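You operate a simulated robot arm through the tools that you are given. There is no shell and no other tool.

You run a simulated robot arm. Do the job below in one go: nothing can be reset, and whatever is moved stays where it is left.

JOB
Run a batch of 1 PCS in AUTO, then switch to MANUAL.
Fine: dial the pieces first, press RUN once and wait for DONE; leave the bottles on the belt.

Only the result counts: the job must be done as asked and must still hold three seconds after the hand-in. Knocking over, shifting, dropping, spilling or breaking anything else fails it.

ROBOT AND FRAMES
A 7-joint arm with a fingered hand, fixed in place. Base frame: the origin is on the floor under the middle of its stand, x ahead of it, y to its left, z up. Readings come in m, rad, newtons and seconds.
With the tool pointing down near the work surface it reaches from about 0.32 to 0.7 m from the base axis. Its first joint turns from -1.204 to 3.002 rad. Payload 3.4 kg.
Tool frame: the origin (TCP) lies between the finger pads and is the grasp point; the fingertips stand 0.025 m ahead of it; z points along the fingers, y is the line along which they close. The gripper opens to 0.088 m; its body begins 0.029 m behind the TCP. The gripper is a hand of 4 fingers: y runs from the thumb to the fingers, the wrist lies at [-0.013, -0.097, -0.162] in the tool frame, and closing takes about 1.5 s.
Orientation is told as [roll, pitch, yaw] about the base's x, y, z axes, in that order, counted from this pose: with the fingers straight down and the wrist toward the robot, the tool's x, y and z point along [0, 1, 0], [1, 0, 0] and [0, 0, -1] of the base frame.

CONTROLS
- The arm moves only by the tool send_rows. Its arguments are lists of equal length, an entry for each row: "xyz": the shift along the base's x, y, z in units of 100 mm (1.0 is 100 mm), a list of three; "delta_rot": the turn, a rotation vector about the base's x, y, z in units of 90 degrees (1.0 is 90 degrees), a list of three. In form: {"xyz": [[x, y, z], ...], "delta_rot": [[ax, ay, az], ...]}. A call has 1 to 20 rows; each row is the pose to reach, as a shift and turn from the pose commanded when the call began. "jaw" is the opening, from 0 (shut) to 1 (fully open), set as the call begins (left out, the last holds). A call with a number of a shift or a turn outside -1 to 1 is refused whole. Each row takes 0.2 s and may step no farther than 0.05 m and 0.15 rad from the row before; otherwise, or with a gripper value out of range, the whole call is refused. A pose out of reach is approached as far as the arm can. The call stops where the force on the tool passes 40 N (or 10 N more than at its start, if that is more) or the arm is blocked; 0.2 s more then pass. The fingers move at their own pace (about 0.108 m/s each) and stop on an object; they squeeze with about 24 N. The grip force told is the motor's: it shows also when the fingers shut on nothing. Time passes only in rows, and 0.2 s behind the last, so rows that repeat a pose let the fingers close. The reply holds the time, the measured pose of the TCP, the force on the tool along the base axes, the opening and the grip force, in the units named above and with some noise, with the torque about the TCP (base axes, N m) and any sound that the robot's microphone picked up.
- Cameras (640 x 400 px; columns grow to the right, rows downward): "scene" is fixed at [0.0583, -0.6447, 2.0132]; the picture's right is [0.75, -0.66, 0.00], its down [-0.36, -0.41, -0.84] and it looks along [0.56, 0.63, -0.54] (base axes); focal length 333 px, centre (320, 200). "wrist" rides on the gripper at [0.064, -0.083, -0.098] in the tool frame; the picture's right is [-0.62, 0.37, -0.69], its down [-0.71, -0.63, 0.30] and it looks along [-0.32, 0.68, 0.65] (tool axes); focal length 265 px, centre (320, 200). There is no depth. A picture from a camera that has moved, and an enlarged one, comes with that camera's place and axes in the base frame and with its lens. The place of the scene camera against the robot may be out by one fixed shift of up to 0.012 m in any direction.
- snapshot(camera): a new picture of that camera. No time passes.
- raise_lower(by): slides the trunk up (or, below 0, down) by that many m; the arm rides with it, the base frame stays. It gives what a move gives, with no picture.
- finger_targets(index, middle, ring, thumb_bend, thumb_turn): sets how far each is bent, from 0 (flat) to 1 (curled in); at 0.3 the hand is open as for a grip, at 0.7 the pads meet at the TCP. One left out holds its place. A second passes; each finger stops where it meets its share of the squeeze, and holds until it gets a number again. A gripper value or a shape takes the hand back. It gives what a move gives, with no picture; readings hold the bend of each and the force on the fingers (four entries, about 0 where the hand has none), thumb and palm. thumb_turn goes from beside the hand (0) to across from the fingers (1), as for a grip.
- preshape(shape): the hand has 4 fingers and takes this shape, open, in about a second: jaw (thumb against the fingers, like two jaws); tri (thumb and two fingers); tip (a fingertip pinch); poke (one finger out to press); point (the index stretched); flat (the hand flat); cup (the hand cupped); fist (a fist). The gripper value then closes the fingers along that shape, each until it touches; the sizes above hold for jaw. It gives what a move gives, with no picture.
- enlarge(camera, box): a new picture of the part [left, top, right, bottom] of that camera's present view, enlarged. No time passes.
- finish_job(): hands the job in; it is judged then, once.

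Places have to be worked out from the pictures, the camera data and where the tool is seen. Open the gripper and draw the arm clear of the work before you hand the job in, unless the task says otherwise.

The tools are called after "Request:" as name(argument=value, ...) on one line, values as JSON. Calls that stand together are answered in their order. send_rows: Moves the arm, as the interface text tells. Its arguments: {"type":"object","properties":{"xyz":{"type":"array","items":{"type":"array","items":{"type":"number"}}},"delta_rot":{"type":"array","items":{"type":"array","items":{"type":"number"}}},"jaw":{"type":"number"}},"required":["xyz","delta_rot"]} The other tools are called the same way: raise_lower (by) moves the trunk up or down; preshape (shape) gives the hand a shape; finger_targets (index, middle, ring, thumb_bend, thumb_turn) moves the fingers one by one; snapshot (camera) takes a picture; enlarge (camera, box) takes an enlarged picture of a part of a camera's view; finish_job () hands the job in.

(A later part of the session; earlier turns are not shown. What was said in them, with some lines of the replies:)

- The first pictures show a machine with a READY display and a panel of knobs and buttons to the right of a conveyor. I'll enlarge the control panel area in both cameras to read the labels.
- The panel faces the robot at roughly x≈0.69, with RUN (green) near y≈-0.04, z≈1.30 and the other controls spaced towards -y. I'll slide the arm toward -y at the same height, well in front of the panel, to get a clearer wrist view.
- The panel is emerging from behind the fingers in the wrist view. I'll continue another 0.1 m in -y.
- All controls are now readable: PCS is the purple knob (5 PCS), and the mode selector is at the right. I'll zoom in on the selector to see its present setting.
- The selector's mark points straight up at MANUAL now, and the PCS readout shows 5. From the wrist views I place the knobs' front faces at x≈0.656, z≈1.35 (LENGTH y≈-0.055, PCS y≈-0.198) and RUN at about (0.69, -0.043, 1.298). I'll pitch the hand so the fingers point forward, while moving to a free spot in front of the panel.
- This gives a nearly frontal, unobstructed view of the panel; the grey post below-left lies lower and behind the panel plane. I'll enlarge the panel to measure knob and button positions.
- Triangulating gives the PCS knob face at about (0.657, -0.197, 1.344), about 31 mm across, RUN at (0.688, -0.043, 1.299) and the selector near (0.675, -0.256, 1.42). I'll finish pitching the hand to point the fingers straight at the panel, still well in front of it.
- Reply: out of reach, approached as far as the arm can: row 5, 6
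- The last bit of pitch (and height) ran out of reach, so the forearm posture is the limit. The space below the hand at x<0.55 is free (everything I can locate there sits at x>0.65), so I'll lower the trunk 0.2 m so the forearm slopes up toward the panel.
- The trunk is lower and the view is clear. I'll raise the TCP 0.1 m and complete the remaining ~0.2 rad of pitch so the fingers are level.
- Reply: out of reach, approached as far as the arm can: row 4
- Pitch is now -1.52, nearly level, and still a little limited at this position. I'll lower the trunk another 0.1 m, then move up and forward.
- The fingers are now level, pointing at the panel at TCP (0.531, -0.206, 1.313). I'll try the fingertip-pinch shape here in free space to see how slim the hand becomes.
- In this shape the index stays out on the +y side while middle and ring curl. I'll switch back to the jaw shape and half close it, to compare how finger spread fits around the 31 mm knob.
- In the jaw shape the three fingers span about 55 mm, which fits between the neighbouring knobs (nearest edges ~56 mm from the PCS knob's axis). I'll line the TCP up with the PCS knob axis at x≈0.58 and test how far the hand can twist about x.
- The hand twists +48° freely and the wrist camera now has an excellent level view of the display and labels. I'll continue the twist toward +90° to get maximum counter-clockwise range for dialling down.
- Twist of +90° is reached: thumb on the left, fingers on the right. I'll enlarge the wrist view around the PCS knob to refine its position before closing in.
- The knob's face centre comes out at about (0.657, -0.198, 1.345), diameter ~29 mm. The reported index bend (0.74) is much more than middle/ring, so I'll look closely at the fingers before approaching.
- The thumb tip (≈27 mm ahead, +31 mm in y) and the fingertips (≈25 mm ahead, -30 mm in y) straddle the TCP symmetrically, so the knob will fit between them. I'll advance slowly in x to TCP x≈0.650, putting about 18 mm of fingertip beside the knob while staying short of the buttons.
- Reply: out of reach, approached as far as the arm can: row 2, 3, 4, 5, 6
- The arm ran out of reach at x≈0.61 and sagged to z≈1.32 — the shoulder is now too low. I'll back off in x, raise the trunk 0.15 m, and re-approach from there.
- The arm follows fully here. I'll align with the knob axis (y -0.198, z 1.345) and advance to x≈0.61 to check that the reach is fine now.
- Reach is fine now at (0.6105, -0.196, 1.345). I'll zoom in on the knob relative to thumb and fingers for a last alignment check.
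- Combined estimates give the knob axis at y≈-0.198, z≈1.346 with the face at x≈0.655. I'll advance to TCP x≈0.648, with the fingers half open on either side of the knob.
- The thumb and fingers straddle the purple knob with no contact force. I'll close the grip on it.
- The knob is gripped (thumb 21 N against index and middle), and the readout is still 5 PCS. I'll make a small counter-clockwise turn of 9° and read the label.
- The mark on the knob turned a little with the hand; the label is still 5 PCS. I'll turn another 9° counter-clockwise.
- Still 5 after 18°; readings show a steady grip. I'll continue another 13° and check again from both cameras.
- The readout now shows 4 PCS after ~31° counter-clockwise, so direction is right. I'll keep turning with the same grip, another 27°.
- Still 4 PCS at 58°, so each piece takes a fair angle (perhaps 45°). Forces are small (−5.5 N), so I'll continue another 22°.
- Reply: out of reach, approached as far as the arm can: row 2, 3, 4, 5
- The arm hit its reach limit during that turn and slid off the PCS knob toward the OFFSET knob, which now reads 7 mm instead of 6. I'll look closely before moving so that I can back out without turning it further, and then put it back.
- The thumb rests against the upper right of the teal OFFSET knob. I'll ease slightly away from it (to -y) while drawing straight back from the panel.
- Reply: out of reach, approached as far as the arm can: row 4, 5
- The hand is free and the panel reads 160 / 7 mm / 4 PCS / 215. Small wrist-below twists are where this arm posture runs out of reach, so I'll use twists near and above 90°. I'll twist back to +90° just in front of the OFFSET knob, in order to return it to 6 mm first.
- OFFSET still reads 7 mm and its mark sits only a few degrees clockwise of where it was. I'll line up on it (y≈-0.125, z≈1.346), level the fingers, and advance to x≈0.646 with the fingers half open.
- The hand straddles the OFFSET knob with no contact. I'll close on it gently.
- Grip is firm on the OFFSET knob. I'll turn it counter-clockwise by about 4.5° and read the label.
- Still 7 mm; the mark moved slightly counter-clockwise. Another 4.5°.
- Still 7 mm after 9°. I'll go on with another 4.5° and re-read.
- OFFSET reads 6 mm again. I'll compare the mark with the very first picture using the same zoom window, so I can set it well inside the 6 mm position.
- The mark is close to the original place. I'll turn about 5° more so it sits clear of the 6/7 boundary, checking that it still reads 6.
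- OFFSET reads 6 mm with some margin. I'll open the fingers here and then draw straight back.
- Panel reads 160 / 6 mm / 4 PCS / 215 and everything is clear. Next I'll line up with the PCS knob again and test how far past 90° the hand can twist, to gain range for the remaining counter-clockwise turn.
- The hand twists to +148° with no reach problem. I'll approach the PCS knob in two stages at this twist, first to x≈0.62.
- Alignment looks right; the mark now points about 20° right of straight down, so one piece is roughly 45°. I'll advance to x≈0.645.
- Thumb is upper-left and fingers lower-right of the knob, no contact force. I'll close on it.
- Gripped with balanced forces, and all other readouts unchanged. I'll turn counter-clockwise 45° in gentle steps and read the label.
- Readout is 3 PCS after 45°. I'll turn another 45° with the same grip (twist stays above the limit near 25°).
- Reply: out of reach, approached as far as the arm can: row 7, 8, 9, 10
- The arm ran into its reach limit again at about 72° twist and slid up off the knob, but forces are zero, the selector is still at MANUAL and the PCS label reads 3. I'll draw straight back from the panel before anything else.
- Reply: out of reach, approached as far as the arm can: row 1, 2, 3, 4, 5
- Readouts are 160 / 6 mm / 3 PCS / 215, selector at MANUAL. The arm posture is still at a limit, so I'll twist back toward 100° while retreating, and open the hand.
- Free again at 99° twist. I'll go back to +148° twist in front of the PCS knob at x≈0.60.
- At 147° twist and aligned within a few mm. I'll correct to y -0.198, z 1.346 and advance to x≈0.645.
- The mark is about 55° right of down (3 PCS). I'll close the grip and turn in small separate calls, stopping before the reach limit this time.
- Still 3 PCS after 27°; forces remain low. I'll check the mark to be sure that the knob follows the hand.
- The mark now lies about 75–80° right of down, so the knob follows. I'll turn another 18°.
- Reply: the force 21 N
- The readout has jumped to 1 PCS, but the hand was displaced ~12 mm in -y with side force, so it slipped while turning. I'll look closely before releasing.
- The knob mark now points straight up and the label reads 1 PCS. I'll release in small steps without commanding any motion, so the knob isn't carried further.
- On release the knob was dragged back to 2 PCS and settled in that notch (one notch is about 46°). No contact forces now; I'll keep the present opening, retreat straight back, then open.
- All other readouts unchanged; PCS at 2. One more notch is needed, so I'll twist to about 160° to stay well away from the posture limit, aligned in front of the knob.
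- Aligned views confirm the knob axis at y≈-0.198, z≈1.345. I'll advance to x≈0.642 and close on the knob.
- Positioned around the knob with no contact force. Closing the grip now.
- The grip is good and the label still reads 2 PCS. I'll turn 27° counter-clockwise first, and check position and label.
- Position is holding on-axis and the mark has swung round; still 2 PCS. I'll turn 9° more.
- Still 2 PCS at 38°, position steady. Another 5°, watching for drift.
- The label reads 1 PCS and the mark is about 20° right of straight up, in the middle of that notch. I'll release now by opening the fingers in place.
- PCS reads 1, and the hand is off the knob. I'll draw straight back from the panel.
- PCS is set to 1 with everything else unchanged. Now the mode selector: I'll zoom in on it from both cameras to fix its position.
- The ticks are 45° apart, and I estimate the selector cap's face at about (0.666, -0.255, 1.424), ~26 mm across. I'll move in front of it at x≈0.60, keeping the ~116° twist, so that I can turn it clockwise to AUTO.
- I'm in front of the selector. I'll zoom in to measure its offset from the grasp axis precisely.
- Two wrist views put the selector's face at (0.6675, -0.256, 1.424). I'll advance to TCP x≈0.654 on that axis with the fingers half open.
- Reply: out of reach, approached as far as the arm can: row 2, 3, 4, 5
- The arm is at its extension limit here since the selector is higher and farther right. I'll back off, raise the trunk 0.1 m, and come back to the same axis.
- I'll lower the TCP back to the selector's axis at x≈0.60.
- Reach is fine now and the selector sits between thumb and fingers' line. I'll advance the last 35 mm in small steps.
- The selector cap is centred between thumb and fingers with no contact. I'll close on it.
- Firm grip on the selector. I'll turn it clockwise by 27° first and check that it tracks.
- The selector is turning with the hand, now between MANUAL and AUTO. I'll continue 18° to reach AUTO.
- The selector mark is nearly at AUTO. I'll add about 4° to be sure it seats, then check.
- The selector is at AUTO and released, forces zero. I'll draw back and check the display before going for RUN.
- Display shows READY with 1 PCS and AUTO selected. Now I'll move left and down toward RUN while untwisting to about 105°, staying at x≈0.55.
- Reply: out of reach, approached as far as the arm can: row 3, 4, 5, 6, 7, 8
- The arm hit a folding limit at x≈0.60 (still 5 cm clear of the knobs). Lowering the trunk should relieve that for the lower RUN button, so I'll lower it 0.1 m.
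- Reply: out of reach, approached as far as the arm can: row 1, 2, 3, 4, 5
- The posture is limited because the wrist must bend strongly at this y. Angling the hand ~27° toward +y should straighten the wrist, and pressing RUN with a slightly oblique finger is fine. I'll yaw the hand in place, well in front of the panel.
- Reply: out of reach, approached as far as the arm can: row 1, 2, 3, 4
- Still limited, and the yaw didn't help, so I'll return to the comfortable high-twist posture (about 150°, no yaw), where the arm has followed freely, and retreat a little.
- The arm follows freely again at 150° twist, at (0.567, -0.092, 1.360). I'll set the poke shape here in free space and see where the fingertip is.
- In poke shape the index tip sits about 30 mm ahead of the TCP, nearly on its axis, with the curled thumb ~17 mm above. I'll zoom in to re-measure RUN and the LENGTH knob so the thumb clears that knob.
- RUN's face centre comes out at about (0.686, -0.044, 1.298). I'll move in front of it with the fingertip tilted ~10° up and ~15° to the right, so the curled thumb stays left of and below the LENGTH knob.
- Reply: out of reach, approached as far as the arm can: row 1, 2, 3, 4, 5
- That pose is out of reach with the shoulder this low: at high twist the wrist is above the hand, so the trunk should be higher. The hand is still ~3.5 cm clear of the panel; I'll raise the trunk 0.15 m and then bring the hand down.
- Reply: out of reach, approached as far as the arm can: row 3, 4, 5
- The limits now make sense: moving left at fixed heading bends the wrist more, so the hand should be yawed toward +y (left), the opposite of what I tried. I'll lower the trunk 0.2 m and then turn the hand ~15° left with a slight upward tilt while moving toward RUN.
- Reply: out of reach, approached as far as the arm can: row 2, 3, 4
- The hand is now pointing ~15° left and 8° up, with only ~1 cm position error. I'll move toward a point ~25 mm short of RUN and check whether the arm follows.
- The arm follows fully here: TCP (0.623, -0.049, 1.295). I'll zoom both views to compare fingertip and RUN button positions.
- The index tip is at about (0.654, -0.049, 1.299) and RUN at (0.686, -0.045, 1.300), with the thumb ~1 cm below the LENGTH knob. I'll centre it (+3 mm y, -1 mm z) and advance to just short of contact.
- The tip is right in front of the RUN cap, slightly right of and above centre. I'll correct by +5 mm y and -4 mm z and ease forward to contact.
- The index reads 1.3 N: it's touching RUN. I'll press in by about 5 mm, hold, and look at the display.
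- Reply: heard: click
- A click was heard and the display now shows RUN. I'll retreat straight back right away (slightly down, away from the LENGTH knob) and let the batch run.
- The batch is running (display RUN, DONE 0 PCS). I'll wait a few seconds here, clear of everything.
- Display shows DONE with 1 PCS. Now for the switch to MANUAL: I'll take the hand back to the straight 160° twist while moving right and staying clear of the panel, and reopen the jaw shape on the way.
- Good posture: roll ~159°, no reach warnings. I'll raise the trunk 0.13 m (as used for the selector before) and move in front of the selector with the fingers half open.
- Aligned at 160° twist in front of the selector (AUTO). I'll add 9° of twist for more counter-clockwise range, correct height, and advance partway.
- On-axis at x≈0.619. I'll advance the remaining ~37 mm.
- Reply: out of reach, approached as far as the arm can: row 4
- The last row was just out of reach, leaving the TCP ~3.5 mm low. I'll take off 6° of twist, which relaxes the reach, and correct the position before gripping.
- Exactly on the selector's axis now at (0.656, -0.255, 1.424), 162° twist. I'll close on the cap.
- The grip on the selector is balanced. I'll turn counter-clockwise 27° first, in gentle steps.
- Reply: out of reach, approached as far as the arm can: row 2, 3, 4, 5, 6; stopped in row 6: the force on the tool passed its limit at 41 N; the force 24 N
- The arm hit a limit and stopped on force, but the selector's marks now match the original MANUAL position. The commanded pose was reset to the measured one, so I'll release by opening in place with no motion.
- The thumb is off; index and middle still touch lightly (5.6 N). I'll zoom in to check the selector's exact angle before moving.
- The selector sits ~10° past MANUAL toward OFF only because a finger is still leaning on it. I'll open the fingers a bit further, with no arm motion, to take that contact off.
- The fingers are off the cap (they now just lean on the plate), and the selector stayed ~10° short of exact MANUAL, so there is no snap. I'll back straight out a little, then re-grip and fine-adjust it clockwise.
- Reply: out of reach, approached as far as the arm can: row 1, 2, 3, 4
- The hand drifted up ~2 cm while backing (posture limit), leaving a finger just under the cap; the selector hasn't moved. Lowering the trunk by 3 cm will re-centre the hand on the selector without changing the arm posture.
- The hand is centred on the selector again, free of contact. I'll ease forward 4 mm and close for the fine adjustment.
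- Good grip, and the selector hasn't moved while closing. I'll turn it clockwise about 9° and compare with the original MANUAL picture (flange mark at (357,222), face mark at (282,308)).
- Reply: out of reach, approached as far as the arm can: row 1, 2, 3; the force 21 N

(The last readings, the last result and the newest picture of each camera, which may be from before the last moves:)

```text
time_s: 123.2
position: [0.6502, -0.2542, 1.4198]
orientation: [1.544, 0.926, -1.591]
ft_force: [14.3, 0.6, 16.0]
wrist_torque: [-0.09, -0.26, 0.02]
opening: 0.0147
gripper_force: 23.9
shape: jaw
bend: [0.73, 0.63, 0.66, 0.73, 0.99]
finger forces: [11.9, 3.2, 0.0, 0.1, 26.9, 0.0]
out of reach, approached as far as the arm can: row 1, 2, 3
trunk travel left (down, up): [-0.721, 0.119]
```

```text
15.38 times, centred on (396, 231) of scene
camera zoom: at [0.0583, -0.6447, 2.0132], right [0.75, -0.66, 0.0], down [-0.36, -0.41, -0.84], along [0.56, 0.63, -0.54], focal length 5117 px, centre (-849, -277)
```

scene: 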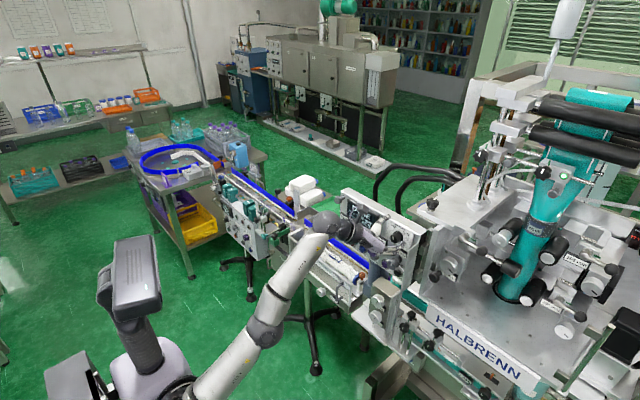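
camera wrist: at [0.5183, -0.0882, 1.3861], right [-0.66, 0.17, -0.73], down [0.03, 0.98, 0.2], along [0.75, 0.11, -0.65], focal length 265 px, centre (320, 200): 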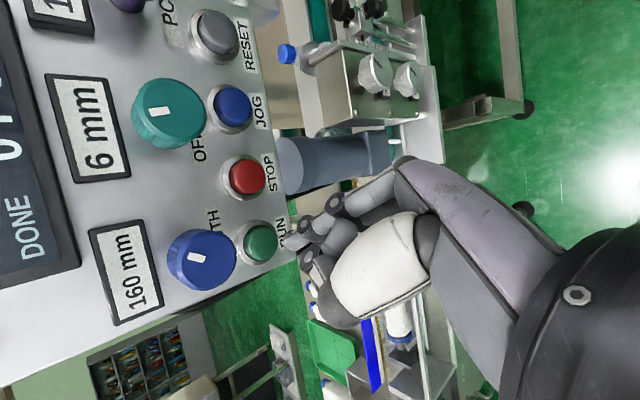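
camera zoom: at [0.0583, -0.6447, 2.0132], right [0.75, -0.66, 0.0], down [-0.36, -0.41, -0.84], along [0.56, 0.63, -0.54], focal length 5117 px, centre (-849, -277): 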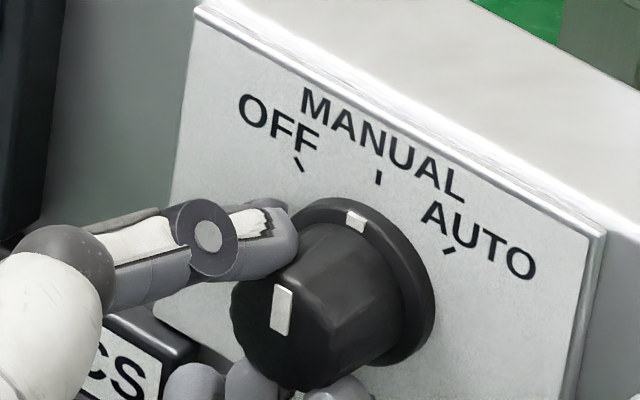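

The marks now coincide with the original MANUAL position. I'll release by opening in place, no motion.

Request:
send_rows(xyz=[[0, 0, 0], [0, 0, 0]], delta_rot=[[0, 0, 0], [0, 0, 0]], jaw=0.62)

Request:
enlarge(camera="scene", box=[380, 218, 412, 244])

Request:
enlarge(camera="wrist", box=[200, 150, 400, 310])

```text
time_s: 123.8
position: [0.6468, -0.2577, 1.418]
orientation: [1.535, 0.927, -1.602]
ft_force: [0.7, -0.2, -0.7]
wrist_torque: [0.02, -0.04, 0.0]
opening: 0.054
gripper_force: 0.0
shape: jaw
bend: [0.29, 0.4, 0.37, 0.64, 1.0]
finger forces: [0.0, 0.0, 0.1, 0.1, 0.0, 0.0]
trunk travel left (down, up): [-0.721, 0.119]
```

```text
15.38 times, centred on (396, 231) of scene
camera zoom: at [0.0583, -0.6447, 2.0132], right [0.75, -0.66, 0.0], down [-0.36, -0.41, -0.84], along [0.56, 0.63, -0.54], focal length 5117 px, centre (-849, -277)
```

zoom: 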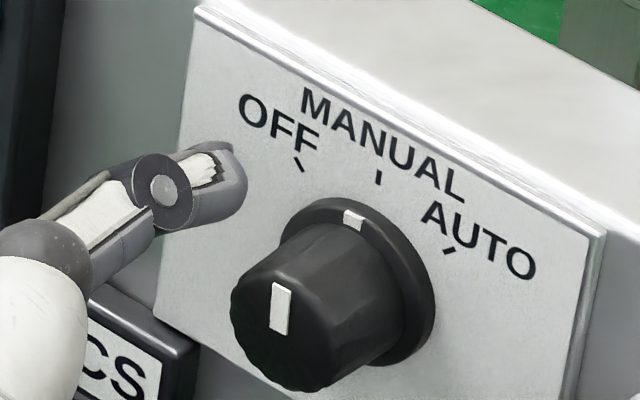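

```text
2.50 times, centred on (300, 230) of wrist
camera zoom: at [0.5513, -0.258, 1.5264], right [-0.71, 0.28, -0.65], down [0.31, 0.95, 0.07], along [0.64, -0.15, -0.76], focal length 664 px, centre (370, 125)
```

zoom: 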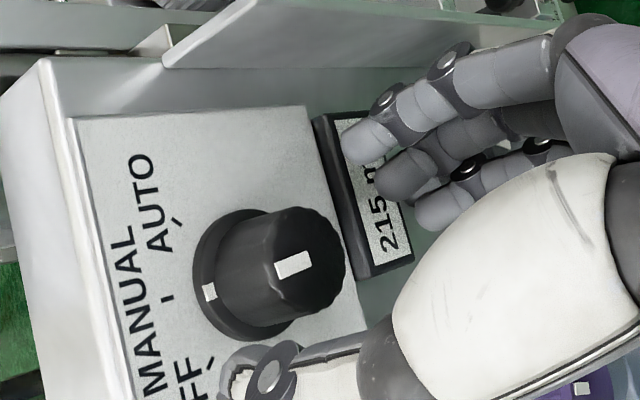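

The selector stays at MANUAL after release and the hand is free of contact. I'll back straight out in small steps and check for drift.

Request:
send_rows(xyz=[[-0.08, 0, -0.02], [-0.16, 0, -0.03], [-0.24, 0, -0.03]], delta_rot=[[0.0, 0, 0], [0.0, 0, 0], [0.0, 0, 0]])

Request:
enlarge(camera="scene", box=[370, 210, 420, 260])

```text
time_s: 124.6
position: [0.6362, -0.2566, 1.4254]
orientation: [1.538, 0.973, -1.6]
ft_force: [0.3, 0.4, 1.0]
wrist_torque: [0.0, 0.0, 0.0]
opening: 0.0542
gripper_force: 0.1
shape: jaw
bend: [0.29, 0.4, 0.36, 0.64, 1.0]
finger forces: [0.0, 0.1, 0.0, 0.1, 0.0, 0.0]
out of reach, approached as far as the arm can: row 1, 2, 3
trunk travel left (down, up): [-0.721, 0.119]
```

```text
8.00 times, centred on (395, 235) of scene
camera zoom: at [0.0583, -0.6447, 2.0132], right [0.75, -0.66, 0.0], down [-0.36, -0.41, -0.84], along [0.56, 0.63, -0.54], focal length 2661 px, centre (-280, -80)
```

zoom: 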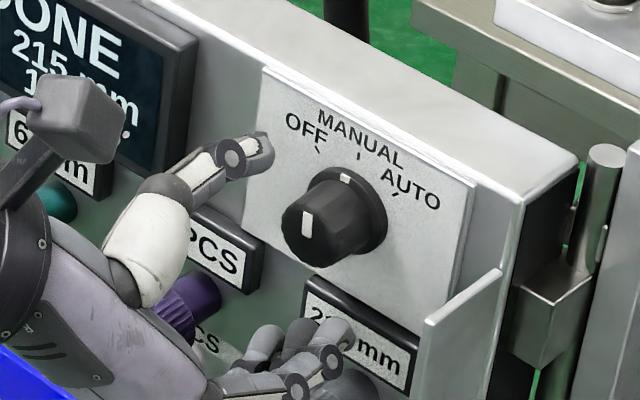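

Fingertips are now clear of the cap and the selector is undisturbed at MANUAL. I'll continue back, twisting up slightly to relax the posture.

Request:
send_rows(xyz=[[-0.1, 0, 0.02], [-0.2, 0, 0.04], [-0.32, 0, 0.06], [-0.45, 0, 0.08], [-0.6, 0, 0.1]], delta_rot=[[0.05, 0, 0], [0.1, 0, 0], [0.15, 0, 0], [0.18, 0, 0], [0.2, 0, 0]])

Request:
enlarge(camera="scene", box=[335, 195, 425, 265])

Request:
snapshot(camera="scene")

```text
time_s: 125.8
position: [0.5872, -0.2594, 1.4503]
orientation: [1.506, 1.289, -1.629]
ft_force: [-0.9, -0.2, -0.4]
wrist_torque: [-0.03, -0.01, -0.01]
opening: 0.0542
gripper_force: 0.0
shape: jaw
bend: [0.29, 0.4, 0.36, 0.64, 1.0]
finger forces: [0.0, 0.0, 0.1, 0.0, 0.0, 0.0]
out of reach, approached as far as the arm can: row 3, 4, 5
trunk travel left (down, up): [-0.721, 0.119]
```

```text
5.71 times, centred on (380, 230) of scene
camera zoom: at [0.0583, -0.6447, 2.0132], right [0.75, -0.66, 0.0], down [-0.36, -0.41, -0.84], along [0.56, 0.63, -0.54], focal length 1900 px, centre (-23, 29)
```

zoom: 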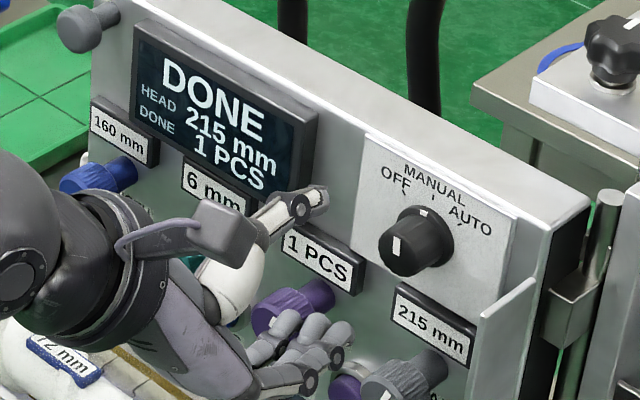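

```text
taken
```

scene: 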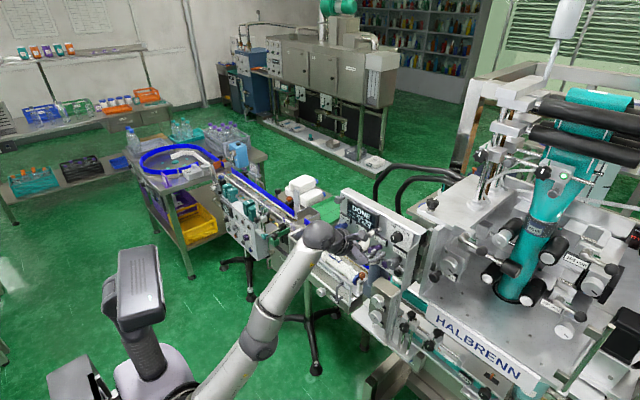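

State now: DONE, 1 PCS, 160 / 6 mm / 1 PCS / 215, selector at MANUAL. I'll draw the arm farther away from the panel and open the hand.

Request:
send_rows(xyz=[[-0.15, 0, 0.1], [-0.3, 0, 0.2], [-0.45, 0, 0.3], [-0.6, 0, 0.4], [-0.75, 0, 0.5]], delta_rot=[[0, 0.03, 0], [0, 0.06, 0], [0, 0.09, 0], [0, 0.12, 0], [0, 0.15, 0]])

Request:
snapshot(camera="wrist")

Request:
snapshot(camera="scene")

```text
time_s: 127.0
position: [0.4995, -0.2471, 1.4644]
orientation: [0.854, 1.204, -2.249]
ft_force: [0.0, 0.1, 0.0]
wrist_torque: [0.03, 0.0, -0.03]
opening: 0.0542
gripper_force: 0.0
shape: jaw
bend: [0.29, 0.4, 0.36, 0.64, 1.0]
finger forces: [0.0, 0.0, 0.0, 0.1, 0.0, 0.1]
out of reach, approached as far as the arm can: row 1, 2, 3, 4, 5
trunk travel left (down, up): [-0.721, 0.119]
```

```text
taken
camera wrist: at [0.427, -0.2843, 1.5851], right [-0.8, 0.49, -0.35], down [0.39, 0.86, 0.32], along [0.46, 0.12, -0.88], focal length 265 px, centre (320, 200)
```

wrist: 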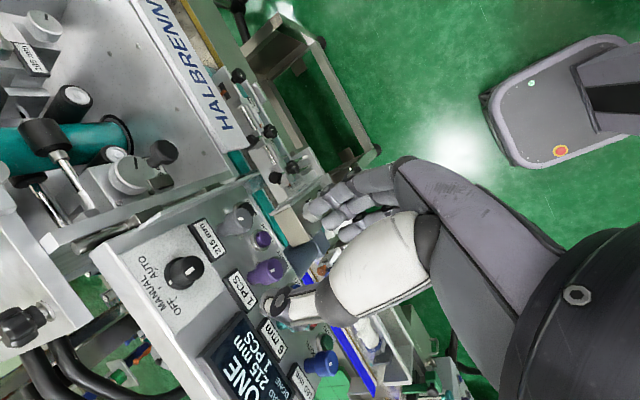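

```text
taken
```

scene: 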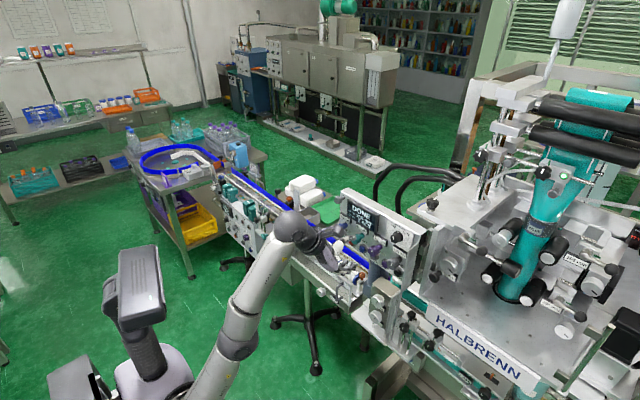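

The hand is now well clear (x≈0.50). I'll fully open the gripper, wait a moment, and take a last close look at the panel.

Request:
send_rows(xyz=[[0, 0, 0], [0, 0, 0], [0, 0, 0], [0, 0, 0], [0, 0, 0], [0, 0, 0], [0, 0, 0], [0, 0, 0]], delta_rot=[[0, 0, 0], [0, 0, 0], [0, 0, 0], [0, 0, 0], [0, 0, 0], [0, 0, 0], [0, 0, 0], [0, 0, 0]], jaw=1.0)

Request:
enlarge(camera="scene", box=[340, 195, 420, 265])

Request:
enlarge(camera="scene", box=[380, 218, 412, 244])

Request:
enlarge(camera="wrist", box=[120, 200, 360, 390])

```text
time_s: 128.8
position: [0.4983, -0.2453, 1.465]
orientation: [0.859, 1.204, -2.245]
ft_force: [0.2, 0.4, 0.2]
wrist_torque: [-0.01, 0.0, 0.0]
opening: 0.0874
gripper_force: 0.0
shape: jaw
bend: [0.3, 0.3, 0.3, 0.3, 0.98]
finger forces: [0.1, 0.1, 0.1, 0.1, 0.0, 0.0]
trunk travel left (down, up): [-0.721, 0.119]
```

```text
5.71 times, centred on (380, 230) of scene
camera zoom: at [0.0583, -0.6447, 2.0132], right [0.75, -0.66, 0.0], down [-0.36, -0.41, -0.84], along [0.56, 0.63, -0.54], focal length 1900 px, centre (-23, 29)
```

zoom: 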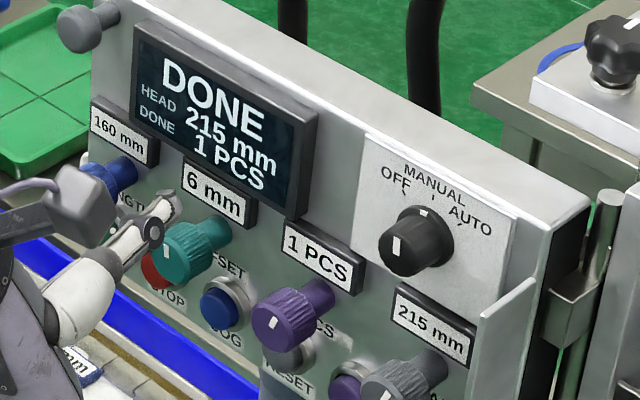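

```text
15.38 times, centred on (396, 231) of scene
camera zoom: at [0.0583, -0.6447, 2.0132], right [0.75, -0.66, 0.0], down [-0.36, -0.41, -0.84], along [0.56, 0.63, -0.54], focal length 5117 px, centre (-849, -277)
```

zoom: 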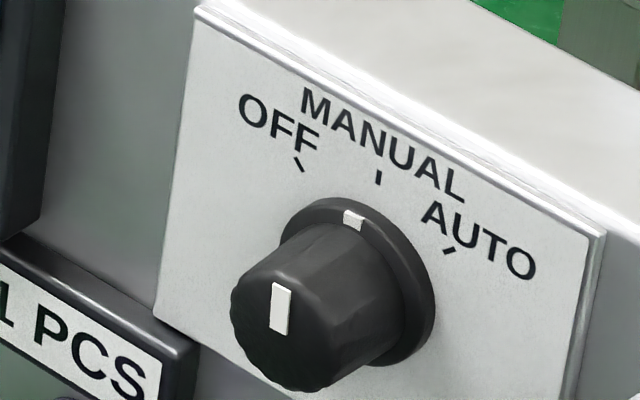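

```text
2.11 times, centred on (240, 295) of wrist
camera zoom: at [0.4271, -0.2833, 1.5853], right [-0.8, 0.49, -0.35], down [0.39, 0.86, 0.32], along [0.46, 0.12, -0.88], focal length 559 px, centre (488, 0)
```

zoom: 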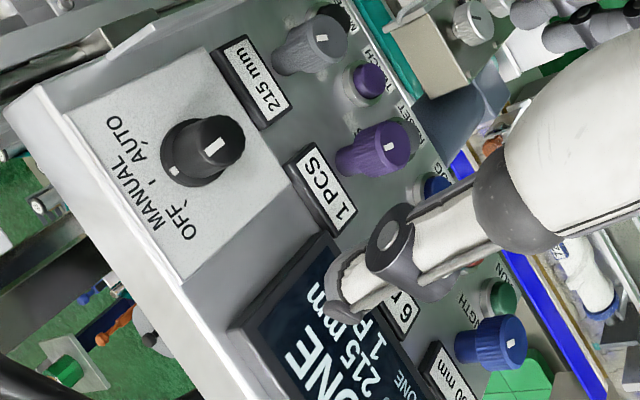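

The panel reads DONE, 1 PCS, with the selector on MANUAL. The other dials are at 160 mm, 6 mm and 215 mm, the hand is open and clear, and nothing is moving. I'm handing the job in.

Request:
finish_job()

```text
The job is handed in.
```

The batch of 1 PCS ran in AUTO and the selector is now back on MANUAL. I dialled PCS from 5 to 1, switched to AUTO, pressed RUN once, and waited for the display to read DONE with 1 PCS.

- **OFFSET bumped:** while I was turning the PCS knob, the arm reached its limit and slid off. It knocked the OFFSET dial from 6 mm to 7 mm. I turned it back to 6 mm before running the batch, so the run used the original setting, but its mark may not sit at exactly the same angle as before.
- **Selector overshoot:** on the way back to MANUAL, the selector first stopped about 10° past the mark. I re-gripped it and lined it up with its original MANUAL position, to within about 2°.

At hand-in, LENGTH read 160 mm, OFFSET 6 mm and HEAD 215 mm, as at the start. I left the bottles on the belt and drew the arm clear with the hand open.
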